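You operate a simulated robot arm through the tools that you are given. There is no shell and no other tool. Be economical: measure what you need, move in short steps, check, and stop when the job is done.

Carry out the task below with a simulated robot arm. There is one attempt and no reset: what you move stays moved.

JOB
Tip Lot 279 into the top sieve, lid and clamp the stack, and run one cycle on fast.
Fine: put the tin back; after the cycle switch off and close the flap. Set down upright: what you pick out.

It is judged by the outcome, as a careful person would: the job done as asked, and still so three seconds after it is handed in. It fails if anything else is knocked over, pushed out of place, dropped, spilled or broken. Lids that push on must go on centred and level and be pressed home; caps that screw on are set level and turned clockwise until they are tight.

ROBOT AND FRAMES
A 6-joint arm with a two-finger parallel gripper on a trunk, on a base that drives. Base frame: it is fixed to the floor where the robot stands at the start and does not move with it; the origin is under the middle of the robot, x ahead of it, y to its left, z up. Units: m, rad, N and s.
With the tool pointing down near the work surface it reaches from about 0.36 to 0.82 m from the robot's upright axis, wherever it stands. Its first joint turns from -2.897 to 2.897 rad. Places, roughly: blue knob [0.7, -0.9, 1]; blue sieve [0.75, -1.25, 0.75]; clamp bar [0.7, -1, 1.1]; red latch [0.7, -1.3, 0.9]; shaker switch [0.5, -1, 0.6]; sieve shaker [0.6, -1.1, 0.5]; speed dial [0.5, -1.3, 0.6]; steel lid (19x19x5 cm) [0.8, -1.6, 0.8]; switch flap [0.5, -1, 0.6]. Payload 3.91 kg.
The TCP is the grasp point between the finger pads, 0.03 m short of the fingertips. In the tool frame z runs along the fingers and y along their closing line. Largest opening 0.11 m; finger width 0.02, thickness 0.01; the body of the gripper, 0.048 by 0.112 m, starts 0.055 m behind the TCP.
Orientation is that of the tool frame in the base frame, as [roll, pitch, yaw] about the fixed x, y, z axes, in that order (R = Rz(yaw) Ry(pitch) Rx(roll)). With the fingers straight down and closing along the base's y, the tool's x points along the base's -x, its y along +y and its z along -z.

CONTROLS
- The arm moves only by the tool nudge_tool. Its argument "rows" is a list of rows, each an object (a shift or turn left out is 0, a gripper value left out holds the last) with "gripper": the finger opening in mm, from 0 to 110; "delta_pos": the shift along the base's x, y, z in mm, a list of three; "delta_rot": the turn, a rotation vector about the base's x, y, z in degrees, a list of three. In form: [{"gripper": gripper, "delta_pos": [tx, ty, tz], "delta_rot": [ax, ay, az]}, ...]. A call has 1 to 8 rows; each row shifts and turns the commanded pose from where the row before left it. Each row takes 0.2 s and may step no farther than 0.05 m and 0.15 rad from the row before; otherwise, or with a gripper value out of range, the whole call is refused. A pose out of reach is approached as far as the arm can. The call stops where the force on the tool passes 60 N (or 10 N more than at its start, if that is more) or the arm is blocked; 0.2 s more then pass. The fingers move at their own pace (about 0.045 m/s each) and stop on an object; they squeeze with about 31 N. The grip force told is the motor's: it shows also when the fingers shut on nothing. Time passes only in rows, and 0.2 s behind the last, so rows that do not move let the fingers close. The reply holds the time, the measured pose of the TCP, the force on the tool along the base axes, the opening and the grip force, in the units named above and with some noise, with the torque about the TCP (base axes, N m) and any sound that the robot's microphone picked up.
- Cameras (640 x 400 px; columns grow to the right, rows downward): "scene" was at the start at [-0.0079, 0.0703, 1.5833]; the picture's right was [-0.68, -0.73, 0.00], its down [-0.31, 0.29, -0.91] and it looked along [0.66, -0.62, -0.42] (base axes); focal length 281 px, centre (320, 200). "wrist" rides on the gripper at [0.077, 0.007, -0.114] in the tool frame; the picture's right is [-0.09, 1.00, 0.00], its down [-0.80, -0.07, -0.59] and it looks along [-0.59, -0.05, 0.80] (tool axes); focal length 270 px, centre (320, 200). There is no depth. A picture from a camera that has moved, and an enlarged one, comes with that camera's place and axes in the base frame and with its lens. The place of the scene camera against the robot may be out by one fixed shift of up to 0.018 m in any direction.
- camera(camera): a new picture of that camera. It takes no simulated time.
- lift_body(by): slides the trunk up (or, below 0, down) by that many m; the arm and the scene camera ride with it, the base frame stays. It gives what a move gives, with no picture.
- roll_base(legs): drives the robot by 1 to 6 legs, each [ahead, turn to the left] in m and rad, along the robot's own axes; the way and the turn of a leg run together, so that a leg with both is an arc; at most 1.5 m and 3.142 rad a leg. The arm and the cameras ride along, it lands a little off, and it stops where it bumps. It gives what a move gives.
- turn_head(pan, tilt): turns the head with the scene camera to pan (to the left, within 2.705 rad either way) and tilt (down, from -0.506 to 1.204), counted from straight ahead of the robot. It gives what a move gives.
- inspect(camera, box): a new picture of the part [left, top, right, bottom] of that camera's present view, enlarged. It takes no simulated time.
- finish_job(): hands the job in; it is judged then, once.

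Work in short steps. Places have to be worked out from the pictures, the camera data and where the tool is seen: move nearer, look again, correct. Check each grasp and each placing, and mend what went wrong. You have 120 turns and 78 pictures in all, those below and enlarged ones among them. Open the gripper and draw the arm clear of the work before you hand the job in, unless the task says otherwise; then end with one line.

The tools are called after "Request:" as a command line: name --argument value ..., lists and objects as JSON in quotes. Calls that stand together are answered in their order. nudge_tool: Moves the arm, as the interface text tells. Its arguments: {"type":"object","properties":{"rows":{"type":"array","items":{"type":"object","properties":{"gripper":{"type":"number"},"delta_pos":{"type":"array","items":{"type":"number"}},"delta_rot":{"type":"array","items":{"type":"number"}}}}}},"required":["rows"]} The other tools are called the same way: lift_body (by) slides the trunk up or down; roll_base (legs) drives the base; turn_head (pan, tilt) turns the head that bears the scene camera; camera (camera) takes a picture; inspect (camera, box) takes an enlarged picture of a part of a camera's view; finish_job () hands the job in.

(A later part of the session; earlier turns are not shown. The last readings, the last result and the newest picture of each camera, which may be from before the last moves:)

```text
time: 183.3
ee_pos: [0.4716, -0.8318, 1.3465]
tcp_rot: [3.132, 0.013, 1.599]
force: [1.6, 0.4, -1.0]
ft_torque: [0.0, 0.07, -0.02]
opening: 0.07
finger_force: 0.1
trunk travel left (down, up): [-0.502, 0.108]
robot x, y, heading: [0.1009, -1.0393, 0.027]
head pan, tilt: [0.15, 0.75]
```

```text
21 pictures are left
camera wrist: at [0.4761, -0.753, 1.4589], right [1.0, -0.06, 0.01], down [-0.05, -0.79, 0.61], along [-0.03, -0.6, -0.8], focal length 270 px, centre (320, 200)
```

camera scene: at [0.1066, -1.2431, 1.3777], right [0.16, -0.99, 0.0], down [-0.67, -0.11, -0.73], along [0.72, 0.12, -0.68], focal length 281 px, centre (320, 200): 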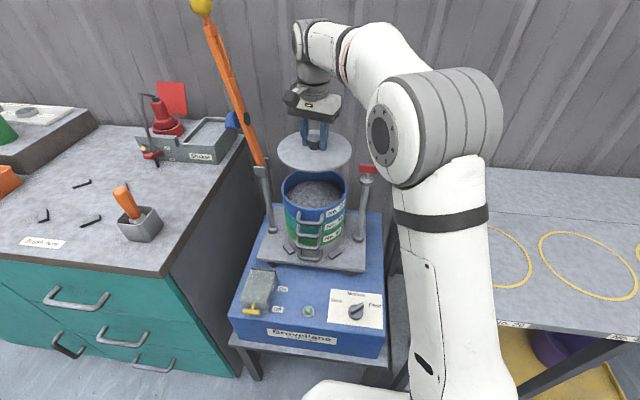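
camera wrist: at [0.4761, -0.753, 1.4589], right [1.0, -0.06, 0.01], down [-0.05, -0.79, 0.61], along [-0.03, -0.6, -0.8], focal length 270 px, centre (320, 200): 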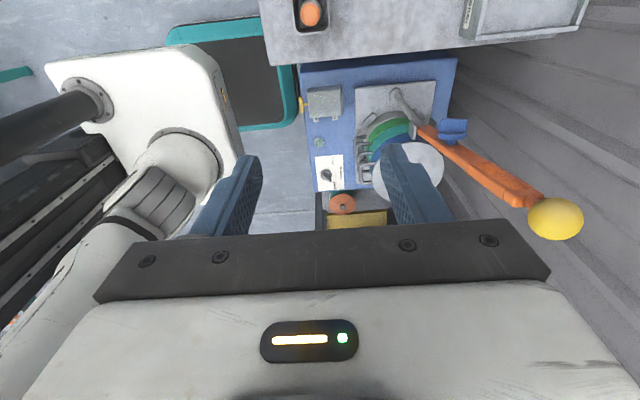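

Ball at (0.674, -0.92, 1.282), ~48 mm. Move over it.

Request:
lift_body --by 0.1

Request:
nudge_tool --rows '[{"delta_pos": [40, -17, -10], "gripper": 85}, {"delta_pos": [40, -17, -15]}, {"delta_pos": [40, -17, -15]}, {"delta_pos": [40, -17, -15]}, {"delta_pos": [42, -20, -15]}, {}]'

Request:
camera --camera "wrist"

```text
time: 184.7
ee_pos: [0.4689, -0.8319, 1.4471]
tcp_rot: [3.131, 0.013, 1.598]
force: [0.7, -0.2, -0.1]
ft_torque: [0.0, 0.0, 0.02]
opening: 0.0699
finger_force: 0.1
trunk travel left (down, up): [-0.602, 0.008]
robot x, y, heading: [0.1034, -1.0413, 0.036]
head pan, tilt: [0.15, 0.75]
```

```text
time: 186.1
ee_pos: [0.6709, -0.9181, 1.3769]
tcp_rot: [3.132, 0.016, 1.6]
force: [-1.0, 0.2, 0.4]
ft_torque: [-0.01, 0.01, -0.01]
opening: 0.0849
finger_force: 0.0
trunk travel left (down, up): [-0.602, 0.008]
robot x, y, heading: [0.0967, -1.0402, 0.036]
head pan, tilt: [0.15, 0.75]
```

```text
20 pictures are left
camera wrist: at [0.6759, -0.8405, 1.4888], right [1.0, -0.06, 0.01], down [-0.05, -0.79, 0.6], along [-0.03, -0.6, -0.8], focal length 270 px, centre (320, 200)
```

wrist: 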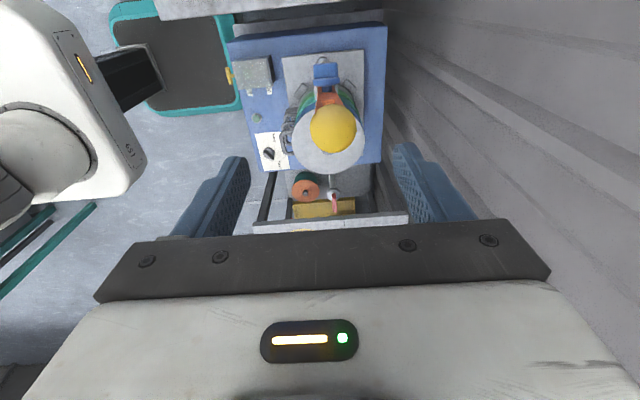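

Ball at (0.682, -0.925). Lower onto it and close.

Request:
nudge_tool --rows '[{"delta_pos": [10, -6, -30]}, {"delta_pos": [0, 0, -30]}, {"delta_pos": [0, 0, -28]}, {"gripper": 30}, {}, {}, {}, {}]'

```text
time: 187.9
ee_pos: [0.6828, -0.9259, 1.289]
tcp_rot: [3.132, 0.013, 1.599]
force: [5.4, -0.2, -0.1]
ft_torque: [-0.03, -0.28, 0.1]
opening: 0.0393
finger_force: 44.9
trunk travel left (down, up): [-0.602, 0.008]
robot x, y, heading: [0.0987, -1.0409, 0.033]
head pan, tilt: [0.15, 0.75]
```

Gripped the ball (39 mm). Swing it along its arc in steps, watching forces.

Request:
nudge_tool --rows '[{"delta_pos": [0, -23, 3.5]}, {"delta_pos": [0, -23, 2.5]}, {"delta_pos": [0, -23, 0.7]}, {"delta_pos": [0, -23, -0.3]}]'

```text
time: 188.9
ee_pos: [0.684, -1.0188, 1.2948]
tcp_rot: [3.134, 0.013, 1.602]
force: [20.9, 3.2, -3.5]
ft_torque: [1.05, -0.24, -0.06]
opening: 0.0398
finger_force: 45.7
trunk travel left (down, up): [-0.602, 0.008]
robot x, y, heading: [0.0977, -1.0381, 0.031]
head pan, tilt: [0.15, 0.75]
```

Slight x load; shift 4 mm to +x and continue the arc.

Request:
nudge_tool --rows '[{"delta_pos": [4, -45, -5]}, {"delta_pos": [1, -45, -10.8]}, {"delta_pos": [0, -43, -16.2]}]'

```text
time: 189.7
ee_pos: [0.6901, -1.1499, 1.2601]
tcp_rot: [3.135, 0.014, 1.601]
force: [13.5, 1.2, -2.9]
ft_torque: [0.08, 0.9, -0.41]
opening: 0.0397
finger_force: 44.3
trunk travel left (down, up): [-0.602, 0.008]
robot x, y, heading: [0.1, -1.0387, 0.035]
head pan, tilt: [0.15, 0.75]
```

Forces are small; keep going.

Request:
nudge_tool --rows '[{"delta_pos": [3, -41, -21.3]}, {"delta_pos": [1, -38, -26.1]}, {"delta_pos": [0, -34.6, -30.6]}, {"delta_pos": [0, -30.6, -34.6]}]'

```text
time: 190.7
ee_pos: [0.6932, -1.2913, 1.1458]
tcp_rot: [3.135, 0.015, 1.601]
force: [36.3, 18.1, -12.9]
ft_torque: [0.96, 0.36, 0.15]
opening: 0.0396
finger_force: 44.9
trunk travel left (down, up): [-0.602, 0.008]
robot x, y, heading: [0.097, -1.0397, 0.038]
head pan, tilt: [0.15, 0.75]
```

The bar pulls the tool inward and to +x; relax by that amount, then continue.

Request:
nudge_tool --rows '[{"delta_pos": [6, 4, -3]}, {"delta_pos": [2, -26, -38]}, {}]'

```text
time: 191.5
ee_pos: [0.6944, -1.3167, 1.1081]
tcp_rot: [3.135, 0.015, 1.599]
force: [-11.2, 14.3, -10.9]
ft_torque: [0.08, -0.62, -0.04]
opening: 0.0395
finger_force: 40.6
trunk travel left (down, up): [-0.602, 0.008]
robot x, y, heading: [0.0968, -1.039, 0.034]
head pan, tilt: [0.15, 0.75]
```

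Continue the arc to about 80°.

Request:
nudge_tool --rows '[{"delta_pos": [-2, -15, -43]}, {"delta_pos": [0, -15, -42]}, {"delta_pos": [0, -9, -40]}]'

Request:
inspect --camera "scene" --box '[240, 80, 480, 270]'

```text
time: 192.3
ee_pos: [0.6966, -1.3576, 0.9842]
tcp_rot: [3.135, 0.014, 1.598]
force: [-1.6, -3.3, 0.0]
ft_torque: [0.43, 1.26, -0.22]
opening: 0.0397
finger_force: 44.5
trunk travel left (down, up): [-0.602, 0.008]
robot x, y, heading: [0.1009, -1.0429, 0.035]
head pan, tilt: [0.15, 0.75]
```

```text
2.11 times, centred on (360, 175) of scene
camera zoom: at [0.0988, -0.8745, 1.6578], right [0.18, -0.98, 0.0], down [-0.67, -0.13, -0.73], along [0.72, 0.14, -0.68], focal length 591 px, centre (236, 253)
```

zoom: 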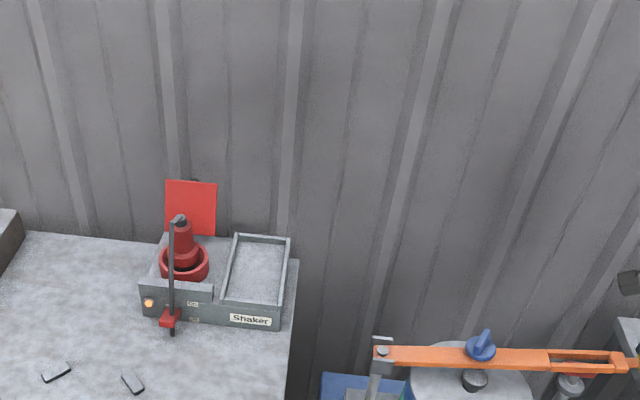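

The slot at the bar's end lines up over the red T-latch. Lower the rest gently until it seats.

Request:
nudge_tool --rows '[{"delta_pos": [0, -4, -22]}, {"delta_pos": [0, -2, -20]}, {"delta_pos": [0, -1, -12]}]'

Request:
turn_head --pan -0.15 --tilt 0.85

Request:
inspect --camera "scene" --box '[200, 80, 440, 270]'

```text
time: 193.1
ee_pos: [0.6949, -1.3609, 0.9298]
tcp_rot: [3.132, 0.015, 1.599]
force: [1.0, 5.3, -0.2]
ft_torque: [0.88, 0.2, -0.02]
opening: 0.0396
finger_force: 44.5
trunk travel left (down, up): [-0.602, 0.008]
robot x, y, heading: [0.1022, -1.039, 0.038]
head pan, tilt: [0.15, 0.75]
```

```text
time: 193.9
ee_pos: [0.6971, -1.3614, 0.9311]
tcp_rot: [3.132, 0.015, 1.597]
force: [-0.4, 9.9, -1.8]
ft_torque: [0.28, -0.06, 0.04]
opening: 0.0394
finger_force: 44.7
trunk travel left (down, up): [-0.602, 0.008]
robot x, y, heading: [0.099, -1.0386, 0.038]
head pan, tilt: [-0.15, 0.85]
```

```text
2.11 times, centred on (320, 175) of scene
camera zoom: at [0.0953, -0.897, 1.6496], right [-0.11, -0.99, 0.0], down [-0.75, 0.09, -0.66], along [0.66, -0.08, -0.75], focal length 591 px, centre (320, 253)
```

zoom: 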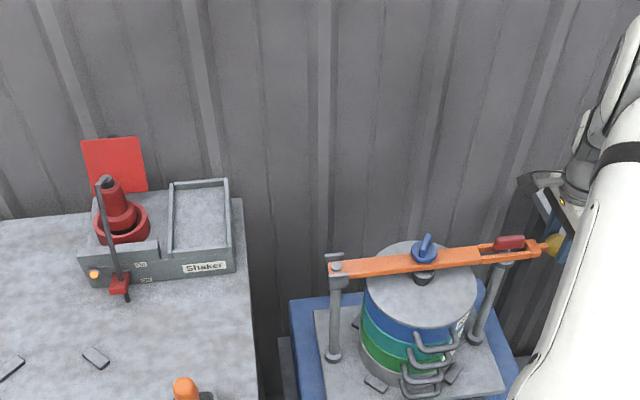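

The T-handle has come up through the slot. Lower a bit more until contact.

Request:
nudge_tool --rows '[{"delta_pos": [0, 1, -4]}, {"delta_pos": [0, 1, -4]}, {}]'

Request:
nudge_tool --rows '[{"delta_pos": [0, 1, -4]}, {"delta_pos": [0, 0, -4]}, {}]'

```text
time: 194.7
ee_pos: [0.6956, -1.3605, 0.9244]
tcp_rot: [3.13, 0.014, 1.598]
force: [-3.7, 2.9, 10.6]
ft_torque: [-0.1, 0.28, -0.03]
opening: 0.0396
finger_force: 45.0
trunk travel left (down, up): [-0.602, 0.008]
robot x, y, heading: [0.1006, -1.0379, 0.031]
head pan, tilt: [-0.15, 0.85]
```

```text
time: 195.5
ee_pos: [0.6959, -1.3618, 0.9176]
tcp_rot: [3.126, 0.017, 1.598]
force: [0.1, -7.6, 30.0]
ft_torque: [-0.33, -0.02, -0.04]
opening: 0.0394
finger_force: 44.6
trunk travel left (down, up): [-0.602, 0.008]
robot x, y, heading: [0.0963, -1.0411, 0.029]
head pan, tilt: [-0.15, 0.85]
```

Bar is seated. Release the ball, rise and move above the red latch handle.

Request:
nudge_tool --rows '[{"gripper": 85}, {}, {}, {"delta_pos": [0, 0, 40]}, {"delta_pos": [0, 0, 50]}, {"delta_pos": [-2, 41, 10]}, {"delta_pos": [-2, 41, 0]}, {}]'

Request:
camera --camera "wrist"

```text
time: 197.3
ee_pos: [0.6926, -1.2777, 1.0162]
tcp_rot: [3.131, 0.014, 1.598]
force: [0.4, -0.7, -1.3]
ft_torque: [0.0, 0.0, -0.01]
opening: 0.0849
finger_force: 0.1
trunk travel left (down, up): [-0.602, 0.008]
robot x, y, heading: [0.1, -1.0467, 0.038]
head pan, tilt: [-0.15, 0.85]
```

```text
17 pictures are left
camera wrist: at [0.697, -1.1997, 1.1293], right [1.0, -0.06, 0.01], down [-0.05, -0.79, 0.6], along [-0.03, -0.6, -0.8], focal length 270 px, centre (320, 200)
```

wrist: 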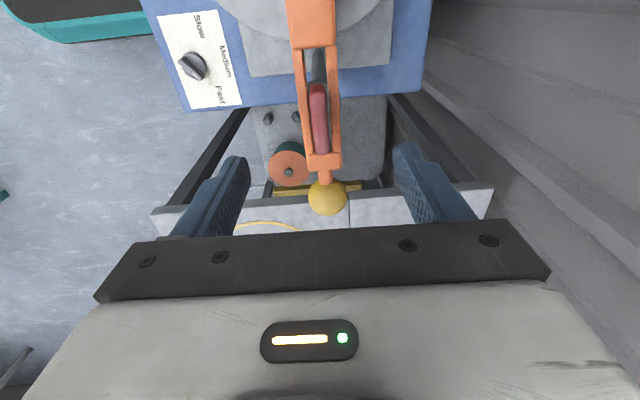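

The red handle lies in the slot, centre ≈ (0.692, -1.270). Lower so the tips straddle it just above the bar, and close.

Request:
nudge_tool --rows '[{"delta_pos": [0, 8, -20], "gripper": 55}, {"delta_pos": [0, 0, -15]}, {"delta_pos": [0, 0, -8]}, {"delta_pos": [0, 0, -5]}, {}]'

Request:
nudge_tool --rows '[{"gripper": 0}, {}, {}, {}, {}]'

```text
time: 198.5
ee_pos: [0.6923, -1.2701, 0.9672]
tcp_rot: [3.131, 0.013, 1.599]
force: [0.4, 0.9, 0.1]
ft_torque: [0.01, -0.04, 0.03]
opening: 0.055
finger_force: 0.1
trunk travel left (down, up): [-0.602, 0.008]
robot x, y, heading: [0.0986, -1.0438, 0.032]
head pan, tilt: [-0.15, 0.85]
```

```text
time: 199.7
ee_pos: [0.6936, -1.2709, 0.968]
tcp_rot: [3.132, 0.014, 1.598]
force: [3.4, 0.0, 0.3]
ft_torque: [-0.07, 0.13, 0.01]
opening: 0.0119
finger_force: 45.3
trunk travel left (down, up): [-0.602, 0.008]
robot x, y, heading: [0.0965, -1.0386, 0.034]
head pan, tilt: [-0.15, 0.85]
```

Got it (12 mm). Turn clockwise gently and check resistance.

Request:
nudge_tool --rows '[{"delta_rot": [0, 0, -6]}, {"delta_rot": [0, 0, -6]}, {"delta_rot": [0, 0, -6]}, {}]'

```text
time: 200.7
ee_pos: [0.6949, -1.2693, 0.966]
tcp_rot: [3.129, 0.013, 1.285]
force: [15.1, 3.6, 3.0]
ft_torque: [0.58, -0.3, 0.04]
opening: 0.0117
finger_force: 45.3
trunk travel left (down, up): [-0.602, 0.008]
robot x, y, heading: [0.0989, -1.0373, 0.031]
head pan, tilt: [-0.15, 0.85]
```

It turns freely. Continue to 90°.

Request:
nudge_tool --rows '[{"delta_pos": [2, 0, 0], "delta_rot": [0, 0, -8]}, {"delta_rot": [0, 0, -8]}, {"delta_rot": [0, 0, -8]}, {"delta_rot": [0, 0, -8]}, {"delta_rot": [0, 0, -8]}]'

Request:
nudge_tool --rows '[{"delta_rot": [0, 0, -8]}, {"delta_rot": [0, 0, -8]}, {"delta_rot": [0, 0, -8]}, {"delta_rot": [0, 0, -8]}, {}]'

```text
time: 201.9
ee_pos: [0.697, -1.2708, 0.9653]
tcp_rot: [3.13, 0.014, 0.585]
force: [22.8, -9.8, 5.2]
ft_torque: [-0.68, 0.45, 0.13]
opening: 0.0117
finger_force: 45.2
trunk travel left (down, up): [-0.602, 0.008]
robot x, y, heading: [0.0977, -1.0425, 0.039]
head pan, tilt: [-0.15, 0.85]
```

```text
time: 203.1
ee_pos: [0.6988, -1.2737, 0.9653]
tcp_rot: [3.131, 0.011, 0.025]
force: [24.8, -25.8, 6.0]
ft_torque: [-0.22, -0.41, 0.34]
opening: 0.0117
finger_force: 45.0
trunk travel left (down, up): [-0.602, 0.008]
robot x, y, heading: [0.0964, -1.0398, 0.038]
head pan, tilt: [-0.15, 0.85]
```

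Latch turned 90°. Release, rise, and move over the blue knob, turning the wrist back.

Request:
nudge_tool --rows '[{"gripper": 60}, {}, {"delta_pos": [0, 0, 40]}, {"delta_pos": [0, 10, 45]}, {"delta_pos": [-10, 35, 10], "delta_rot": [0, 0, 8.4]}, {"delta_pos": [-10, 35, 0], "delta_rot": [0, 0, 8.4]}, {"delta_pos": [-10, 35, 0], "delta_rot": [0, 0, 8.4]}, {"delta_pos": [-5, 25, 0], "delta_rot": [0, 0, 8.4]}]'

Request:
nudge_tool --rows '[{"delta_rot": [0, 0, 8.4]}, {"delta_rot": [0, 0, 8.4]}, {"delta_rot": [0, 0, 8.4]}, {"delta_rot": [0, 0, 8.4]}, {"delta_rot": [0, 0, 8.4]}, {"delta_rot": [0, 0, 8.4]}, {"delta_rot": [0, 0, 8.4]}, {"delta_rot": [0, 0, 8.4]}]'

Request:
camera --camera "wrist"

```text
time: 204.9
ee_pos: [0.6566, -1.1312, 1.061]
tcp_rot: [3.129, 0.014, 0.618]
force: [0.6, 0.4, 0.4]
ft_torque: [-0.02, -0.01, 0.01]
opening: 0.0601
finger_force: 0.0
trunk travel left (down, up): [-0.602, 0.008]
robot x, y, heading: [0.0944, -1.0417, 0.035]
head pan, tilt: [-0.15, 0.85]
```

```text
time: 206.7
ee_pos: [0.6595, -1.1298, 1.0636]
tcp_rot: [3.13, 0.014, 1.79]
force: [0.4, 0.5, -0.4]
ft_torque: [-0.01, -0.02, 0.03]
opening: 0.0599
finger_force: 0.0
trunk travel left (down, up): [-0.602, 0.008]
robot x, y, heading: [0.0964, -1.0366, 0.035]
head pan, tilt: [-0.15, 0.85]
```

```text
16 pictures are left
camera wrist: at [0.6486, -1.0521, 1.1749], right [0.99, 0.13, 0.01], down [0.1, -0.79, 0.6], along [0.09, -0.6, -0.8], focal length 270 px, centre (320, 200)
```

wrist: 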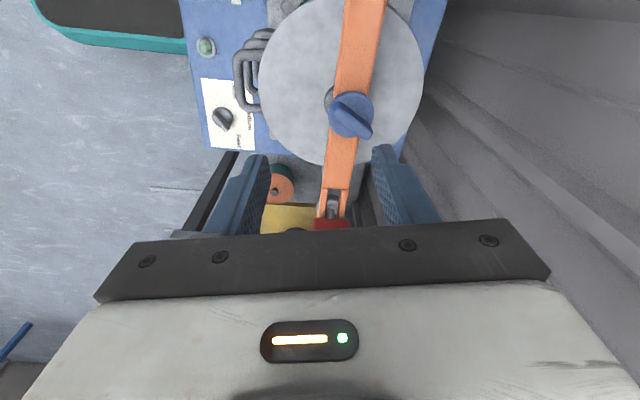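

The red latch now lies crosswise (locked). The blue wing knob is near (0.688, -1.133, 0.95), wing at about -37°. Align fingers across it.

Request:
nudge_tool --rows '[{"delta_pos": [10, -1, -10], "delta_rot": [0, 0, 8.1]}, {"delta_pos": [10, -1, -10], "delta_rot": [0, 0, 8.1]}, {"delta_pos": [8, -1, -10], "delta_rot": [0, 0, 8.1]}, {"delta_pos": [0, 0, 0], "delta_rot": [0, 0, 8.1]}, {"delta_rot": [0, 0, 8.1]}, {}]'

Request:
camera --camera "wrist"

```text
time: 208.1
ee_pos: [0.6873, -1.134, 1.032]
tcp_rot: [3.132, 0.015, 2.497]
force: [-0.1, -0.2, 0.0]
ft_torque: [-0.01, -0.01, -0.01]
opening: 0.06
finger_force: 0.1
trunk travel left (down, up): [-0.602, 0.008]
robot x, y, heading: [0.0971, -1.0428, 0.035]
head pan, tilt: [-0.15, 0.85]
```

```text
15 pictures are left
camera wrist: at [0.6296, -1.0827, 1.144], right [0.67, 0.74, 0.01], down [0.59, -0.54, 0.6], along [0.46, -0.4, -0.8], focal length 270 px, centre (320, 200)
```

wrist: 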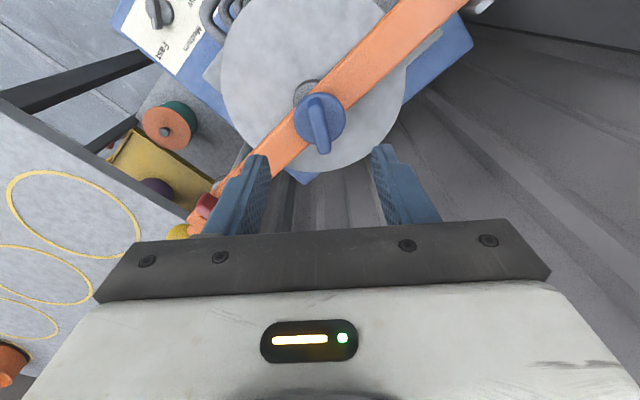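

Turn 9° more and lower around the wing.

Request:
nudge_tool --rows '[{"delta_pos": [-3, 3, -15], "delta_rot": [0, 0, 4.5]}, {"delta_pos": [0, 0, -20], "delta_rot": [0, 0, 4.5]}, {"delta_pos": [0, 0, -12]}, {"delta_pos": [0, 0, -7]}, {}]'

Request:
nudge_tool --rows '[{"gripper": 0}, {}, {}, {}, {}]'

```text
time: 209.3
ee_pos: [0.6844, -1.1304, 0.9767]
tcp_rot: [3.131, 0.014, 2.653]
force: [-0.1, -0.3, -0.9]
ft_torque: [-0.01, -0.02, -0.03]
opening: 0.0599
finger_force: 0.0
trunk travel left (down, up): [-0.602, 0.008]
robot x, y, heading: [0.0984, -1.0406, 0.035]
head pan, tilt: [-0.15, 0.85]
```

```text
time: 210.5
ee_pos: [0.6837, -1.1305, 0.9784]
tcp_rot: [3.131, 0.013, 2.653]
force: [-2.9, -7.9, -0.1]
ft_torque: [-0.49, 0.22, -0.19]
opening: 0.0109
finger_force: 45.5
trunk travel left (down, up): [-0.602, 0.008]
robot x, y, heading: [0.0985, -1.039, 0.037]
head pan, tilt: [-0.15, 0.85]
```

Gripped the wing (11 mm). Turn clockwise, watching torque.

Request:
nudge_tool --rows '[{"delta_rot": [0, 0, -8]}, {"delta_rot": [0, 0, -8]}, {"delta_rot": [0, 0, -8]}, {"delta_rot": [0, 0, -8]}, {"delta_rot": [0, 0, -8]}, {"delta_rot": [0, 0, -8]}, {"delta_rot": [0, 0, -8]}]'

Request:
nudge_tool --rows '[{"delta_rot": [0, 0, -8]}, {"delta_rot": [0, 0, -8]}, {"delta_rot": [0, 0, -8]}, {"delta_rot": [0, 0, -8]}, {"delta_rot": [0, 0, -8]}, {"delta_rot": [0, 0, -8]}, {"delta_rot": [0, 0, -8]}, {"delta_rot": [0, 0, -8]}]'

```text
time: 212.1
ee_pos: [0.6874, -1.1283, 0.9779]
tcp_rot: [3.13, 0.016, 1.672]
force: [26.8, 13.9, 0.5]
ft_torque: [0.73, -0.33, 0.19]
opening: 0.0105
finger_force: 45.3
trunk travel left (down, up): [-0.602, 0.008]
robot x, y, heading: [0.0984, -1.0389, 0.033]
head pan, tilt: [-0.15, 0.85]
```

```text
time: 213.9
ee_pos: [0.6937, -1.1307, 0.9778]
tcp_rot: [3.122, 0.006, 0.555]
force: [56.8, -0.4, 3.0]
ft_torque: [-0.19, -0.25, 0.2]
opening: 0.011
finger_force: 45.3
trunk travel left (down, up): [-0.602, 0.008]
robot x, y, heading: [0.0951, -1.0377, 0.044]
head pan, tilt: [-0.15, 0.85]
```

Side load shows the knob axis lies a little farther in +x; shift 8 mm and see the remaining torque.

Request:
nudge_tool --rows '[{"delta_pos": [4, 0, 0]}, {"delta_pos": [4, 0, 0], "delta_rot": [0, 0, -8]}, {"delta_rot": [0, 0, -8]}, {"delta_rot": [0, 0, -8]}, {}]'

```text
time: 215.1
ee_pos: [0.6932, -1.1316, 0.9756]
tcp_rot: [3.132, 0.016, 0.138]
force: [20.6, -10.4, 3.8]
ft_torque: [-0.21, 0.14, 1.85]
opening: 0.0195
finger_force: 45.1
trunk travel left (down, up): [-0.602, 0.008]
robot x, y, heading: [0.0966, -1.0413, 0.04]
head pan, tilt: [-0.15, 0.85]
```

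Torque rose to 1.85 N·m and the fingers began to skew on the wing: it seems tight. Re-grip aligned and test once more.

Request:
nudge_tool --rows '[{"gripper": 40}, {}, {"delta_rot": [0, 0, 8]}, {"delta_rot": [0, 0, 4]}, {"gripper": 0}, {}, {}, {}]'

Request:
nudge_tool --rows '[{"delta_rot": [0, 0, -4]}, {"delta_rot": [0, 0, -4]}, {}]'

```text
time: 216.9
ee_pos: [0.6928, -1.1325, 0.9768]
tcp_rot: [3.133, 0.013, 0.349]
force: [3.8, -20.2, 0.1]
ft_torque: [-0.34, 0.17, 0.75]
opening: 0.0147
finger_force: 45.1
trunk travel left (down, up): [-0.602, 0.008]
robot x, y, heading: [0.0983, -1.0381, 0.039]
head pan, tilt: [-0.15, 0.85]
```

```text
time: 217.7
ee_pos: [0.6927, -1.1323, 0.9777]
tcp_rot: [3.134, 0.012, 0.209]
force: [9.9, -19.2, 0.8]
ft_torque: [-0.16, 0.07, 1.69]
opening: 0.0177
finger_force: 44.8
trunk travel left (down, up): [-0.602, 0.008]
robot x, y, heading: [0.098, -1.0391, 0.038]
head pan, tilt: [-0.15, 0.85]
```

The knob is tight (wing no longer turns, ~1.7 N·m). Release, rise, and unwind the wrist while retreating toward the robot; then back the base off for the flap.

Request:
nudge_tool --rows '[{"gripper": 50}, {}, {"delta_pos": [0, 0, 40]}, {"delta_pos": [0, 0, 40]}, {"delta_pos": [-30, 0, 20], "delta_rot": [0, 0, 8.4]}, {"delta_pos": [-40, 0, 0], "delta_rot": [0, 0, 8.4]}, {"delta_pos": [-40, 0, 0], "delta_rot": [0, 0, 8.4]}, {"delta_pos": [-40, 0, 0], "delta_rot": [0, 0, 8.4]}]'

Request:
nudge_tool --rows '[{"delta_rot": [0, 0, 8.4]}, {"delta_rot": [0, 0, 8.4]}, {"delta_rot": [0, 0, 8.4]}, {"delta_rot": [0, 0, 8.4]}, {"delta_rot": [0, 0, 8.4]}, {"delta_rot": [0, 0, 8.4]}, {"delta_rot": [0, 0, 8.4]}, {"delta_rot": [0, 0, 8.4]}]'

Request:
nudge_tool --rows '[{"delta_rot": [0, 0, 8.4]}, {"delta_rot": [0, 0, 8.4]}, {"delta_rot": [0, 0, 8.4]}, {"delta_rot": [0, 0, 8.4]}, {"delta_rot": [0, 0, 8.4]}, {"delta_rot": [0, 0, 8.4]}, {"delta_rot": [0, 0, 8.4]}, {"delta_rot": [0, 0, 8.4]}]'

Request:
roll_base --legs '[[-0.17, 0]]'

Request:
lift_body --by -0.35

```text
time: 219.5
ee_pos: [0.5395, -1.1293, 1.0801]
tcp_rot: [3.13, 0.012, 0.798]
force: [0.6, -0.9, 0.6]
ft_torque: [-0.04, 0.03, 0.01]
opening: 0.0504
finger_force: 0.0
trunk travel left (down, up): [-0.602, 0.008]
robot x, y, heading: [0.0991, -1.0393, 0.038]
head pan, tilt: [-0.15, 0.85]
```

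```text
time: 221.3
ee_pos: [0.5418, -1.1302, 1.0789]
tcp_rot: [3.131, 0.013, 1.97]
force: [-0.4, 0.3, 0.8]
ft_torque: [0.03, -0.01, -0.02]
opening: 0.0499
finger_force: 0.0
trunk travel left (down, up): [-0.602, 0.008]
robot x, y, heading: [0.0963, -1.0397, 0.034]
head pan, tilt: [-0.15, 0.85]
```

```text
time: 223.1
ee_pos: [0.541, -1.1299, 1.0789]
tcp_rot: [3.132, 0.014, -3.141]
force: [0.2, 0.7, -0.6]
ft_torque: [0.03, 0.01, -0.01]
opening: 0.0497
finger_force: 0.1
trunk travel left (down, up): [-0.602, 0.008]
robot x, y, heading: [0.0954, -1.0369, 0.038]
head pan, tilt: [-0.15, 0.85]
```

```text
time: 224.5
ee_pos: [0.3684, -1.1385, 1.0781]
tcp_rot: [3.133, 0.016, 3.134]
force: [-0.5, 0.3, -0.1]
ft_torque: [0.0, -0.01, 0.02]
opening: 0.0502
finger_force: 0.1
trunk travel left (down, up): [-0.602, 0.008]
robot x, y, heading: [-0.0706, -1.0471, 0.03]
head pan, tilt: [-0.15, 0.85]
```

```text
time: 228.0
ee_pos: [0.3698, -1.1396, 0.7286]
tcp_rot: [3.13, 0.014, 3.135]
force: [-0.3, 0.6, 0.2]
ft_torque: [-0.01, 0.01, -0.01]
opening: 0.0499
finger_force: 0.1
trunk travel left (down, up): [-0.252, 0.358]
robot x, y, heading: [-0.0698, -1.0433, 0.031]
head pan, tilt: [-0.15, 0.85]
```

Move in front of/above the flap tab and look.

Request:
nudge_tool --rows '[{"delta_pos": [0, 45, 10], "gripper": 90}, {"delta_pos": [5, 45, 10]}, {"delta_pos": [5, 40, 0]}, {}]'

Request:
camera --camera "wrist"

```text
time: 229.0
ee_pos: [0.3773, -1.0082, 0.7468]
tcp_rot: [3.132, 0.014, 3.132]
force: [-0.8, -0.3, 0.0]
ft_torque: [-0.02, -0.01, 0.02]
opening: 0.09
finger_force: 0.1
trunk travel left (down, up): [-0.252, 0.358]
robot x, y, heading: [-0.0725, -1.0491, 0.027]
head pan, tilt: [-0.15, 0.85]
```

```text
14 pictures are left
camera wrist: at [0.3009, -1.0021, 0.8585], right [0.1, 1.0, 0.01], down [0.79, -0.08, 0.6], along [0.6, -0.05, -0.8], focal length 270 px, centre (320, 200)
```

wrist: 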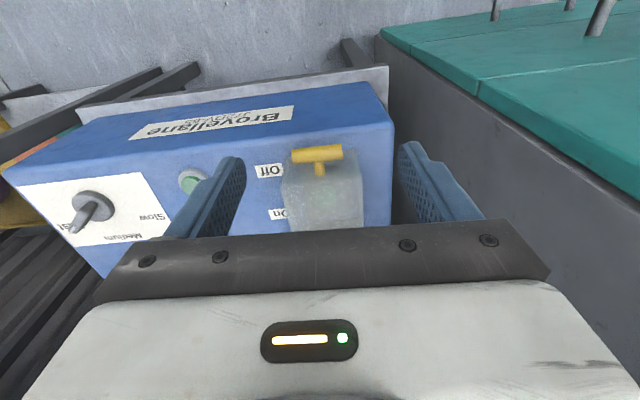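

Tab bar centre ≈ (0.414, -1.013, 0.64), 47 mm long along y. I'll grip it end-to-end so it can pivot in the pads.

Request:
nudge_tool --rows '[{"delta_pos": [18, -3, -30]}, {"delta_pos": [18, -2, -35]}, {"delta_pos": [0, 0, -20]}, {"delta_pos": [0, 0, -10]}, {}]'

Request:
camera --camera "wrist"

```text
time: 230.2
ee_pos: [0.415, -1.0125, 0.6542]
tcp_rot: [3.131, 0.014, 3.134]
force: [0.2, -0.1, 0.9]
ft_torque: [-0.01, -0.04, 0.01]
opening: 0.09
finger_force: 0.1
trunk travel left (down, up): [-0.252, 0.358]
robot x, y, heading: [-0.0723, -1.0463, 0.027]
head pan, tilt: [-0.15, 0.85]
```

```text
13 pictures are left
camera wrist: at [0.3374, -1.0069, 0.7667], right [0.1, 1.0, 0.01], down [0.79, -0.08, 0.6], along [0.6, -0.05, -0.8], focal length 270 px, centre (320, 200)
```

wrist: 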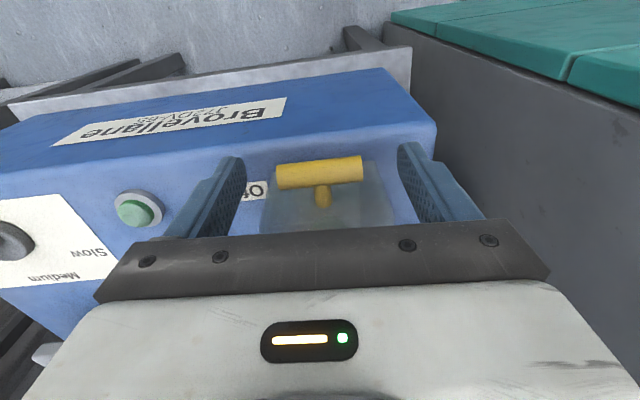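

Well centred. Lower 6 mm and close.

Request:
nudge_tool --rows '[{"delta_pos": [0, 0, -6]}, {"gripper": 40}, {}, {}, {}, {}]'

```text
time: 231.6
ee_pos: [0.4137, -1.0125, 0.6479]
tcp_rot: [3.131, 0.014, 3.132]
force: [1.1, 6.1, 0.2]
ft_torque: [0.07, -0.05, -0.08]
opening: 0.057
finger_force: 45.0
trunk travel left (down, up): [-0.252, 0.358]
robot x, y, heading: [-0.0746, -1.0469, 0.03]
head pan, tilt: [-0.15, 0.85]
```

Gripped. Lift along the flap's arc about its hinge (~0.118 m radius).

Request:
nudge_tool --rows '[{"delta_pos": [1.5, 0, 20]}, {"delta_pos": [5.5, 0, 20]}, {"delta_pos": [9, 0, 18.5]}, {}]'

```text
time: 232.3
ee_pos: [0.4149, -1.0125, 0.6923]
tcp_rot: [3.134, -0.018, -3.141]
force: [-10.9, 3.5, 9.2]
ft_torque: [0.27, -0.77, 0.04]
opening: 0.0573
finger_force: 44.9
trunk travel left (down, up): [-0.252, 0.358]
robot x, y, heading: [-0.0703, -1.0492, 0.028]
head pan, tilt: [-0.15, 0.85]
stopped in row 3: the force on the tool passed its limit at 67 N (the readings are from after the stop); the commanded pose is now the measured one
```

Force limit hit after 44 mm of rise. Look at what the flap is doing.

Request:
camera --camera "wrist"

```text
12 pictures are left
camera wrist: at [0.3415, -1.007, 0.8077], right [0.09, 1.0, 0.01], down [0.81, -0.07, 0.58], along [0.58, -0.05, -0.82], focal length 270 px, centre (320, 200)
```

wrist: 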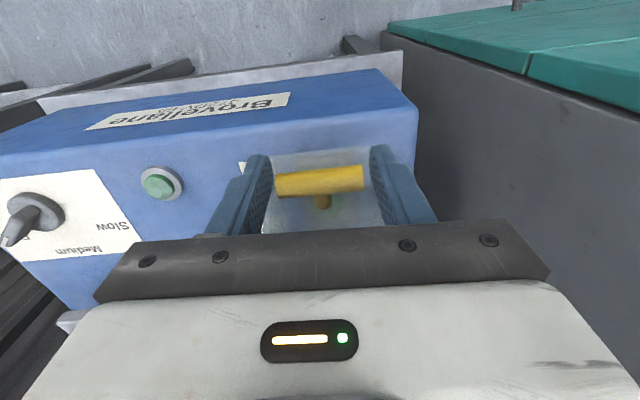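

The flap is rising; its hinge is a bit higher than I assumed (≈0.665). Continue on the corrected arc.

Request:
nudge_tool --rows '[{"delta_pos": [4, 0, 16]}, {"delta_pos": [6, 0, 16]}, {"delta_pos": [8, 0, 14.5]}, {"delta_pos": [10, 0, 13.3]}, {}]'

```text
time: 233.5
ee_pos: [0.4418, -1.0116, 0.7557]
tcp_rot: [3.135, -0.019, 3.141]
force: [-35.1, 29.3, 18.8]
ft_torque: [0.9, 1.5, 0.28]
opening: 0.0569
finger_force: 45.0
trunk travel left (down, up): [-0.252, 0.358]
robot x, y, heading: [-0.074, -1.0479, 0.028]
head pan, tilt: [-0.15, 0.85]
```

Relieve the outward/side load and continue.

Request:
nudge_tool --rows '[{"delta_pos": [-8, 6, 5]}, {"delta_pos": [10, 0, 13]}, {"delta_pos": [13, 0, 11]}, {"delta_pos": [14, 0, 8]}, {}]'

```text
time: 234.7
ee_pos: [0.477, -1.0087, 0.7883]
tcp_rot: [3.132, -0.019, -3.139]
force: [4.2, -38.6, -14.3]
ft_torque: [-0.28, 0.33, -0.22]
opening: 0.0594
finger_force: 19.1
trunk travel left (down, up): [-0.252, 0.358]
robot x, y, heading: [-0.0736, -1.0443, 0.025]
head pan, tilt: [-0.15, 0.85]
```

Undo some y shift and continue past vertical.

Request:
nudge_tool --rows '[{"delta_pos": [0, -5, 0]}, {"delta_pos": [16, 0, 6]}, {"delta_pos": [17, 0, 3]}, {"delta_pos": [17, 0, 1]}, {"delta_pos": [17, 0, 0]}, {"delta_pos": [17, 0, -3]}, {}]'

Request:
turn_head --pan -0.05 --tilt 0.7

Request:
camera --camera "scene"

```text
time: 236.3
ee_pos: [0.5573, -1.0078, 0.7934]
tcp_rot: [3.135, -0.02, 3.14]
force: [-8.7, 21.8, -1.2]
ft_torque: [0.78, 0.99, 0.15]
opening: 0.0568
finger_force: 45.1
trunk travel left (down, up): [-0.252, 0.358]
robot x, y, heading: [-0.0748, -1.0476, 0.03]
head pan, tilt: [-0.15, 0.85]
```

```text
time: 237.0
ee_pos: [0.5582, -1.0085, 0.7939]
tcp_rot: [3.136, -0.017, -3.141]
force: [-4.0, 25.8, -2.7]
ft_torque: [0.63, 0.39, 0.07]
opening: 0.057
finger_force: 44.9
trunk travel left (down, up): [-0.252, 0.358]
robot x, y, heading: [-0.0742, -1.0459, 0.032]
head pan, tilt: [-0.051, 0.7]
```

```text
11 pictures are left
camera scene: at [-0.0688, -0.8946, 1.3116], right [-0.02, -1.0, 0.0], down [-0.64, 0.01, -0.76], along [0.76, -0.02, -0.64], focal length 281 px, centre (320, 200)
```

scene: 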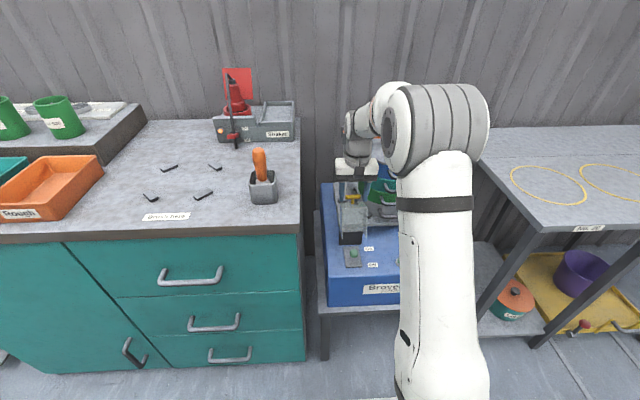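

The flap is up past vertical and the switch below is exposed. Push slightly further back, then release and retreat upward.

Request:
nudge_tool --rows '[{"delta_pos": [10, 2, -2]}, {"delta_pos": [8, 2, -3]}, {}]'

Request:
nudge_tool --rows '[{"gripper": 90}, {}, {}, {"delta_pos": [0, 0, 30]}, {"delta_pos": [-30, 0, 20]}, {"delta_pos": [-40, 0, 0]}, {"delta_pos": [-40, 0, 0]}, {"delta_pos": [-30, 0, 0]}]'

Request:
camera --camera "wrist"

```text
time: 237.8
ee_pos: [0.5716, -1.0078, 0.7905]
tcp_rot: [3.135, -0.027, 3.141]
force: [-37.9, -1.3, -10.9]
ft_torque: [-0.53, 1.42, -0.06]
opening: 0.0568
finger_force: 45.0
trunk travel left (down, up): [-0.252, 0.358]
robot x, y, heading: [-0.0765, -1.0447, 0.03]
head pan, tilt: [-0.051, 0.7]
```

```text
time: 239.6
ee_pos: [0.4357, -1.01, 0.8379]
tcp_rot: [3.136, -0.019, -3.142]
force: [0.4, 0.6, 0.5]
ft_torque: [0.0, 0.01, 0.02]
opening: 0.0899
finger_force: 0.0
trunk travel left (down, up): [-0.252, 0.358]
robot x, y, heading: [-0.0739, -1.0483, 0.028]
head pan, tilt: [-0.051, 0.7]
```

```text
10 pictures are left
camera wrist: at [0.362, -1.0033, 0.9525], right [0.09, 1.0, 0.01], down [0.81, -0.08, 0.58], along [0.58, -0.05, -0.82], focal length 270 px, centre (320, 200)
```

wrist: 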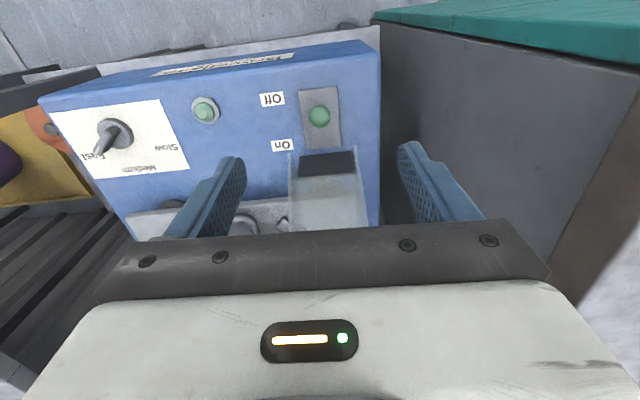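

Flap stays open. Zoom on the switch.

Request:
inspect --camera "wrist" --box '[240, 75, 380, 165]'

```text
4.44 times, centred on (310, 120) of wrist
camera zoom: at [0.362, -1.0033, 0.9525], right [0.09, 1.0, 0.01], down [0.81, -0.08, 0.58], along [0.58, -0.05, -0.82], focal length 1201 px, centre (364, 556)
```

zoom: 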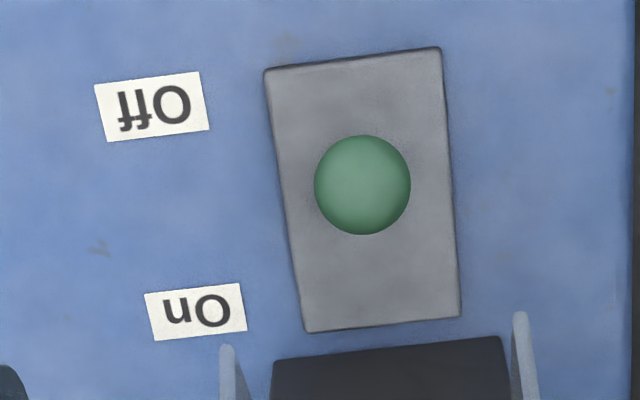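

The switch is a toggle with a green ball leaning toward Off (near side), ball ≈ (0.469, -1.012, 0.63). I'll close the fingers, go down on the near side and push it to +x (On).

Request:
nudge_tool --rows '[{"delta_pos": [-8, -2, -40], "gripper": 0}, {"delta_pos": [0, 0, -45]}, {"delta_pos": [0, 0, -45]}, {"delta_pos": [0, 0, -35]}, {"delta_pos": [0, 0, -15]}, {}]'

Request:
nudge_tool --rows '[{"delta_pos": [10, 0, 0]}, {"delta_pos": [10, 0, 0]}, {"delta_pos": [8, 0, 0]}, {"delta_pos": [8, 0, 0]}, {}]'

```text
time: 241.0
ee_pos: [0.4288, -1.0055, 0.6571]
tcp_rot: [3.134, -0.02, -3.141]
force: [0.0, 0.4, -0.4]
ft_torque: [-0.02, -0.01, 0.03]
opening: 0.0
finger_force: 31.3
trunk travel left (down, up): [-0.252, 0.358]
robot x, y, heading: [-0.0741, -1.046, 0.03]
head pan, tilt: [-0.051, 0.7]
```

```text
time: 242.2
ee_pos: [0.4647, -1.0101, 0.66]
tcp_rot: [3.134, -0.02, -3.141]
force: [0.5, 0.2, -0.4]
ft_torque: [0.0, 0.02, 0.02]
opening: 0.0001
finger_force: 31.4
trunk travel left (down, up): [-0.252, 0.358]
robot x, y, heading: [-0.0692, -1.0456, 0.027]
head pan, tilt: [-0.051, 0.7]
```

No contact felt yet; continue a bit.

Request:
nudge_tool --rows '[{"delta_pos": [6, 0, 0]}, {"delta_pos": [6, 0, 0]}, {}]'

Request:
inspect --camera "wrist" --box '[240, 75, 400, 235]'

```text
time: 243.0
ee_pos: [0.4694, -1.0095, 0.662]
tcp_rot: [3.135, -0.026, -3.139]
force: [-53.4, -0.2, 7.0]
ft_torque: [0.25, -3.11, 1.92]
opening: 0.0
finger_force: 31.0
trunk travel left (down, up): [-0.252, 0.358]
robot x, y, heading: [-0.0696, -1.045, 0.034]
head pan, tilt: [-0.051, 0.7]
```

```text
2.50 times, centred on (320, 155) of wrist
camera zoom: at [0.3967, -1.0033, 0.7761], right [0.09, 1.0, 0.0], down [0.82, -0.07, 0.57], along [0.57, -0.05, -0.82], focal length 676 px, centre (320, 312)
```

zoom: 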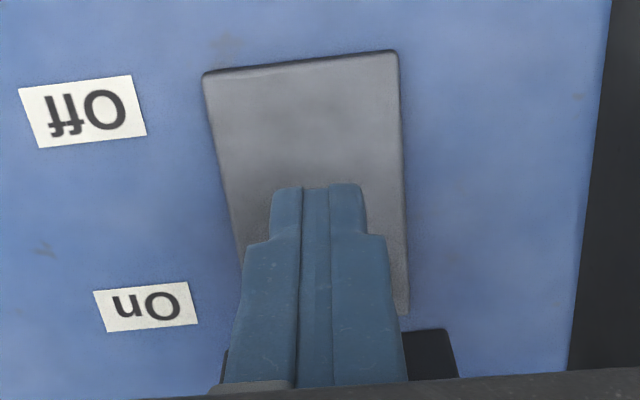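

The gripper body is touching the open flap rather than the toggle. Back off and look at the toggle.

Request:
nudge_tool --rows '[{"delta_pos": [-15, 0, 0]}, {"delta_pos": [-25, 0, 5]}, {"delta_pos": [-10, 0, 35]}, {"delta_pos": [0, 0, 40]}, {}]'

Request:
inspect --camera "wrist" --box '[220, 75, 420, 235]'

```text
time: 244.2
ee_pos: [0.4269, -1.0096, 0.7415]
tcp_rot: [3.137, -0.019, 3.141]
force: [0.0, -0.3, 0.3]
ft_torque: [0.0, 0.02, -0.03]
opening: 0.0001
finger_force: 31.1
trunk travel left (down, up): [-0.252, 0.358]
robot x, y, heading: [-0.0746, -1.0453, 0.026]
head pan, tilt: [-0.051, 0.7]
```

```text
2.50 times, centred on (320, 155) of wrist
camera zoom: at [0.3526, -1.0049, 0.8559], right [0.09, 1.0, 0.01], down [0.81, -0.07, 0.58], along [0.58, -0.05, -0.82], focal length 676 px, centre (320, 312)
```

zoom: 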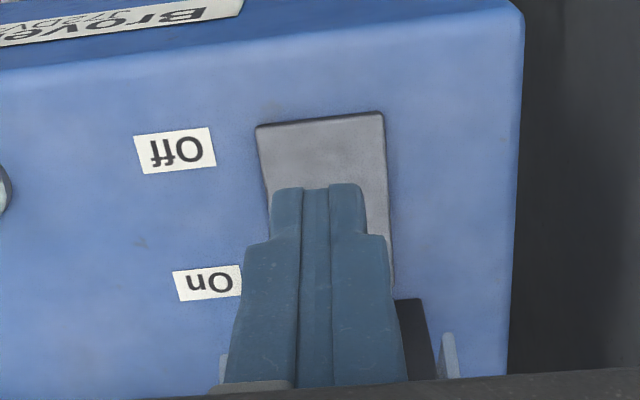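

Fingers hide the toggle. Open them, rise and take one view including the pilot lamp.

Request:
nudge_tool --rows '[{"delta_pos": [5, 0, 45], "gripper": 90}, {"delta_pos": [5, 0, 45]}, {}, {}, {}]'

Request:
inspect --camera "wrist" --box '[170, 70, 390, 205]'

```text
time: 245.4
ee_pos: [0.4336, -1.0084, 0.829]
tcp_rot: [3.135, -0.02, 3.14]
force: [0.0, 0.4, -0.8]
ft_torque: [-0.03, 0.0, -0.02]
opening: 0.0897
finger_force: 0.0
trunk travel left (down, up): [-0.252, 0.358]
robot x, y, heading: [-0.0746, -1.0433, 0.03]
head pan, tilt: [-0.051, 0.7]
```

```text
2.91 times, centred on (280, 138) of wrist
camera zoom: at [0.3596, -1.0034, 0.9442], right [0.09, 1.0, 0.01], down [0.81, -0.07, 0.58], along [0.58, -0.05, -0.82], focal length 786 px, centre (436, 382)
```

zoom: 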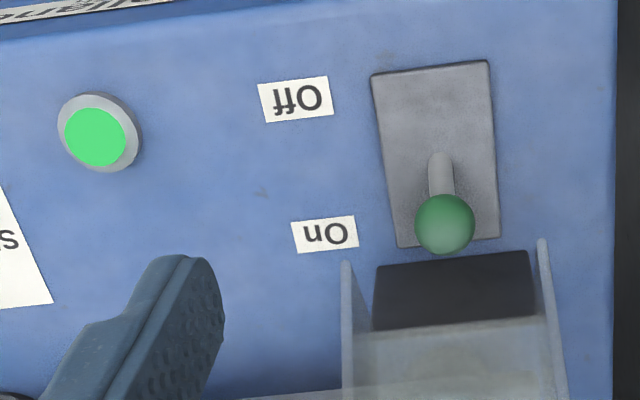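

The toggle is On and the lamp is bright: the shaker is running. Wait for the cycle to end, listening.

Request:
nudge_tool --rows '[{}, {}, {}, {}, {}, {}, {}, {}]'

Request:
nudge_tool --rows '[{}, {}, {}, {}, {}, {}, {}, {}]'

Request:
nudge_tool --rows '[{}, {}, {}, {}, {}, {}, {}, {}]'

Request:
nudge_tool --rows '[{}, {}, {}, {}, {}, {}, {}, {}]'

Request:
nudge_tool --rows '[{}, {}, {}, {}, {}, {}, {}, {}]'

Request:
nudge_tool --rows '[{}, {}, {}, {}, {}, {}, {}, {}]'

```text
time: 247.2
ee_pos: [0.4328, -1.0099, 0.8297]
tcp_rot: [3.135, -0.019, -3.142]
force: [-1.1, 0.1, -0.3]
ft_torque: [0.0, -0.02, 0.0]
opening: 0.09
finger_force: 0.1
trunk travel left (down, up): [-0.252, 0.358]
robot x, y, heading: [-0.0745, -1.0432, 0.028]
head pan, tilt: [-0.051, 0.7]
```

```text
time: 249.0
ee_pos: [0.4333, -1.0091, 0.8292]
tcp_rot: [3.134, -0.02, 3.141]
force: [0.0, 0.8, 0.1]
ft_torque: [0.04, 0.0, 0.01]
opening: 0.0901
finger_force: 0.0
trunk travel left (down, up): [-0.252, 0.358]
robot x, y, heading: [-0.0731, -1.0458, 0.027]
head pan, tilt: [-0.051, 0.7]
```

```text
time: 250.8
ee_pos: [0.4336, -1.0092, 0.8293]
tcp_rot: [3.133, -0.021, -3.141]
force: [0.0, -0.2, 0.8]
ft_torque: [0.0, 0.01, -0.02]
opening: 0.0901
finger_force: 0.0
trunk travel left (down, up): [-0.252, 0.358]
robot x, y, heading: [-0.0743, -1.0479, 0.027]
head pan, tilt: [-0.051, 0.7]
```

```text
time: 252.6
ee_pos: [0.4323, -1.0095, 0.8296]
tcp_rot: [3.134, -0.019, -3.141]
force: [0.2, 0.8, 0.5]
ft_torque: [0.0, 0.0, 0.0]
opening: 0.0901
finger_force: 0.0
trunk travel left (down, up): [-0.252, 0.358]
robot x, y, heading: [-0.0739, -1.0426, 0.026]
head pan, tilt: [-0.051, 0.7]
```

```text
time: 254.4
ee_pos: [0.4335, -1.0083, 0.8292]
tcp_rot: [3.134, -0.019, -3.141]
force: [0.0, 0.4, 0.0]
ft_torque: [-0.02, 0.01, 0.0]
opening: 0.0899
finger_force: 0.0
trunk travel left (down, up): [-0.252, 0.358]
robot x, y, heading: [-0.0738, -1.045, 0.031]
head pan, tilt: [-0.051, 0.7]
```

```text
time: 256.2
ee_pos: [0.4326, -1.0095, 0.8296]
tcp_rot: [3.133, -0.02, -3.14]
force: [0.4, 0.2, 0.1]
ft_torque: [-0.02, -0.01, 0.03]
opening: 0.0899
finger_force: 0.0
trunk travel left (down, up): [-0.252, 0.358]
robot x, y, heading: [-0.0724, -1.0476, 0.031]
head pan, tilt: [-0.051, 0.7]
```

No sound yet. Check the lamp.

Request:
inspect --camera "wrist" --box '[60, 60, 390, 235]'

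```text
1.94 times, centred on (225, 148) of wrist
camera zoom: at [0.3596, -1.0035, 0.9441], right [0.09, 1.0, 0.01], down [0.81, -0.08, 0.58], along [0.58, -0.05, -0.82], focal length 524 px, centre (504, 302)
```

zoom: 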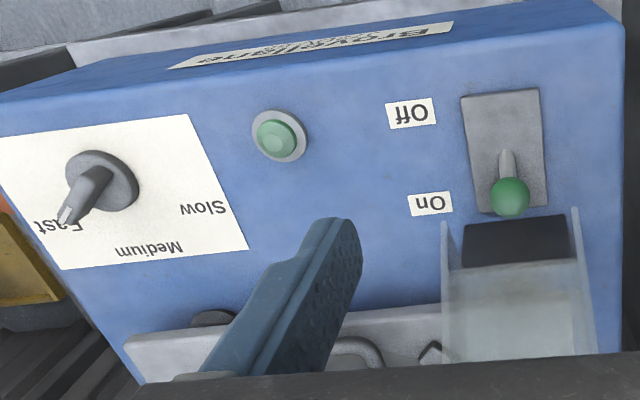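

Lamp is off: the cycle has finished. To reset the toggle without touching the flap, I tilt the tool forward 35°, grip the ball and pull it toward Off.

Request:
nudge_tool --rows '[{"delta_pos": [0, 0, -20], "delta_rot": [0, -7, 0], "gripper": 46}, {"delta_pos": [0, 0, -20], "delta_rot": [0, -7, 0]}, {"delta_pos": [0, 0, -20], "delta_rot": [0, -7, 0]}, {"delta_pos": [0, 0, -25], "delta_rot": [0, -7, 0]}, {"delta_pos": [0, -2, -25], "delta_rot": [0, -7, 0]}, {}]'

Request:
nudge_tool --rows '[{"delta_pos": [15, 0, -20]}, {"delta_pos": [15, 0, -20]}, {"delta_pos": [12, 0, -20]}, {"delta_pos": [7, 0, -9]}, {}]'

Request:
camera --camera "wrist"

```text
time: 257.6
ee_pos: [0.4361, -1.0047, 0.7349]
tcp_rot: [3.109, 0.51, -3.139]
force: [-0.2, -0.3, -0.5]
ft_torque: [-0.02, 0.0, -0.04]
opening: 0.0457
finger_force: 0.1
out of reach, approached as far as the arm can: row 5
trunk travel left (down, up): [-0.252, 0.358]
robot x, y, heading: [-0.0732, -1.0437, 0.026]
head pan, tilt: [-0.051, 0.7]
```

```text
time: 258.8
ee_pos: [0.4533, -1.0091, 0.7072]
tcp_rot: [3.123, 0.505, -3.141]
force: [-0.2, 0.5, -0.5]
ft_torque: [-0.04, 0.01, 0.01]
opening: 0.0461
finger_force: 0.1
out of reach, approached as far as the arm can: row 1, 2, 3, 4
trunk travel left (down, up): [-0.252, 0.358]
robot x, y, heading: [-0.0719, -1.0474, 0.032]
head pan, tilt: [-0.051, 0.7]
```

```text
4 pictures are left
camera wrist: at [0.3315, -1.0036, 0.769], right [0.07, 1.0, 0.06], down [0.41, -0.08, 0.91], along [0.91, -0.04, -0.42], focal length 270 px, centre (320, 200)
```

wrist: 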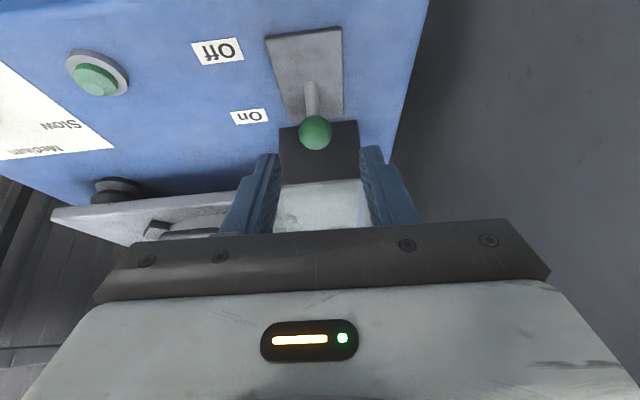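

The arm can't get lower in this tilt, so lower with the trunk (ball triangulated at (0.498, -1.011, 0.635)).

Request:
lift_body --by -0.054

Request:
nudge_tool --rows '[{}]'

```text
time: 259.8
ee_pos: [0.4531, -1.0081, 0.6532]
tcp_rot: [3.123, 0.506, -3.14]
force: [0.4, -0.5, 0.2]
ft_torque: [0.02, 0.0, 0.03]
opening: 0.046
finger_force: 0.0
trunk travel left (down, up): [-0.198, 0.412]
robot x, y, heading: [-0.0775, -1.0445, 0.033]
head pan, tilt: [-0.051, 0.7]
```

```text
time: 260.2
ee_pos: [0.453, -1.0078, 0.6531]
tcp_rot: [3.123, 0.505, -3.14]
force: [0.3, 0.5, 1.0]
ft_torque: [-0.01, 0.01, 0.03]
opening: 0.0463
finger_force: 0.1
trunk travel left (down, up): [-0.198, 0.412]
robot x, y, heading: [-0.0702, -1.0472, 0.032]
head pan, tilt: [-0.051, 0.7]
```

Now advance 31 mm so the fingers straddle the ball.

Request:
nudge_tool --rows '[{"delta_pos": [10, -1, 0]}, {"delta_pos": [10, -1, 0]}, {"delta_pos": [11, -1, 0]}, {}]'

```text
time: 261.2
ee_pos: [0.4717, -1.008, 0.6517]
tcp_rot: [3.124, 0.508, -3.139]
force: [0.7, 0.9, 1.2]
ft_torque: [0.0, -0.01, 0.01]
opening: 0.046
finger_force: 0.0
out of reach, approached as far as the arm can: row 2, 3
trunk travel left (down, up): [-0.198, 0.412]
robot x, y, heading: [-0.0747, -1.046, 0.028]
head pan, tilt: [-0.051, 0.7]
```

Still ~12 mm short; nudge the base forward.

Request:
roll_base --legs '[[0.014, 0]]'

Request:
nudge_tool --rows '[{}]'

```text
time: 261.9
ee_pos: [0.487, -1.0086, 0.6521]
tcp_rot: [3.125, 0.507, -3.14]
force: [-1.0, 0.2, -0.4]
ft_torque: [-0.02, 0.02, 0.0]
opening: 0.0461
finger_force: 0.2
trunk travel left (down, up): [-0.198, 0.412]
robot x, y, heading: [-0.0578, -1.0439, 0.026]
head pan, tilt: [-0.051, 0.7]
```

```text
time: 262.3
ee_pos: [0.4862, -1.0091, 0.6536]
tcp_rot: [3.124, 0.508, -3.14]
force: [0.2, 0.3, 0.0]
ft_torque: [0.0, 0.0, 0.05]
opening: 0.0461
finger_force: 0.0
trunk travel left (down, up): [-0.198, 0.412]
robot x, y, heading: [-0.0573, -1.0458, 0.027]
head pan, tilt: [-0.051, 0.7]
```

Now close on the ball.

Request:
nudge_tool --rows '[{"gripper": 10}, {}, {}, {}]'

```text
time: 263.3
ee_pos: [0.4863, -1.0107, 0.653]
tcp_rot: [3.126, 0.509, -3.141]
force: [-0.1, -12.7, -1.1]
ft_torque: [-0.27, -0.04, -0.2]
opening: 0.0254
finger_force: 45.2
trunk travel left (down, up): [-0.198, 0.412]
robot x, y, heading: [-0.0603, -1.0428, 0.03]
head pan, tilt: [-0.051, 0.7]
```

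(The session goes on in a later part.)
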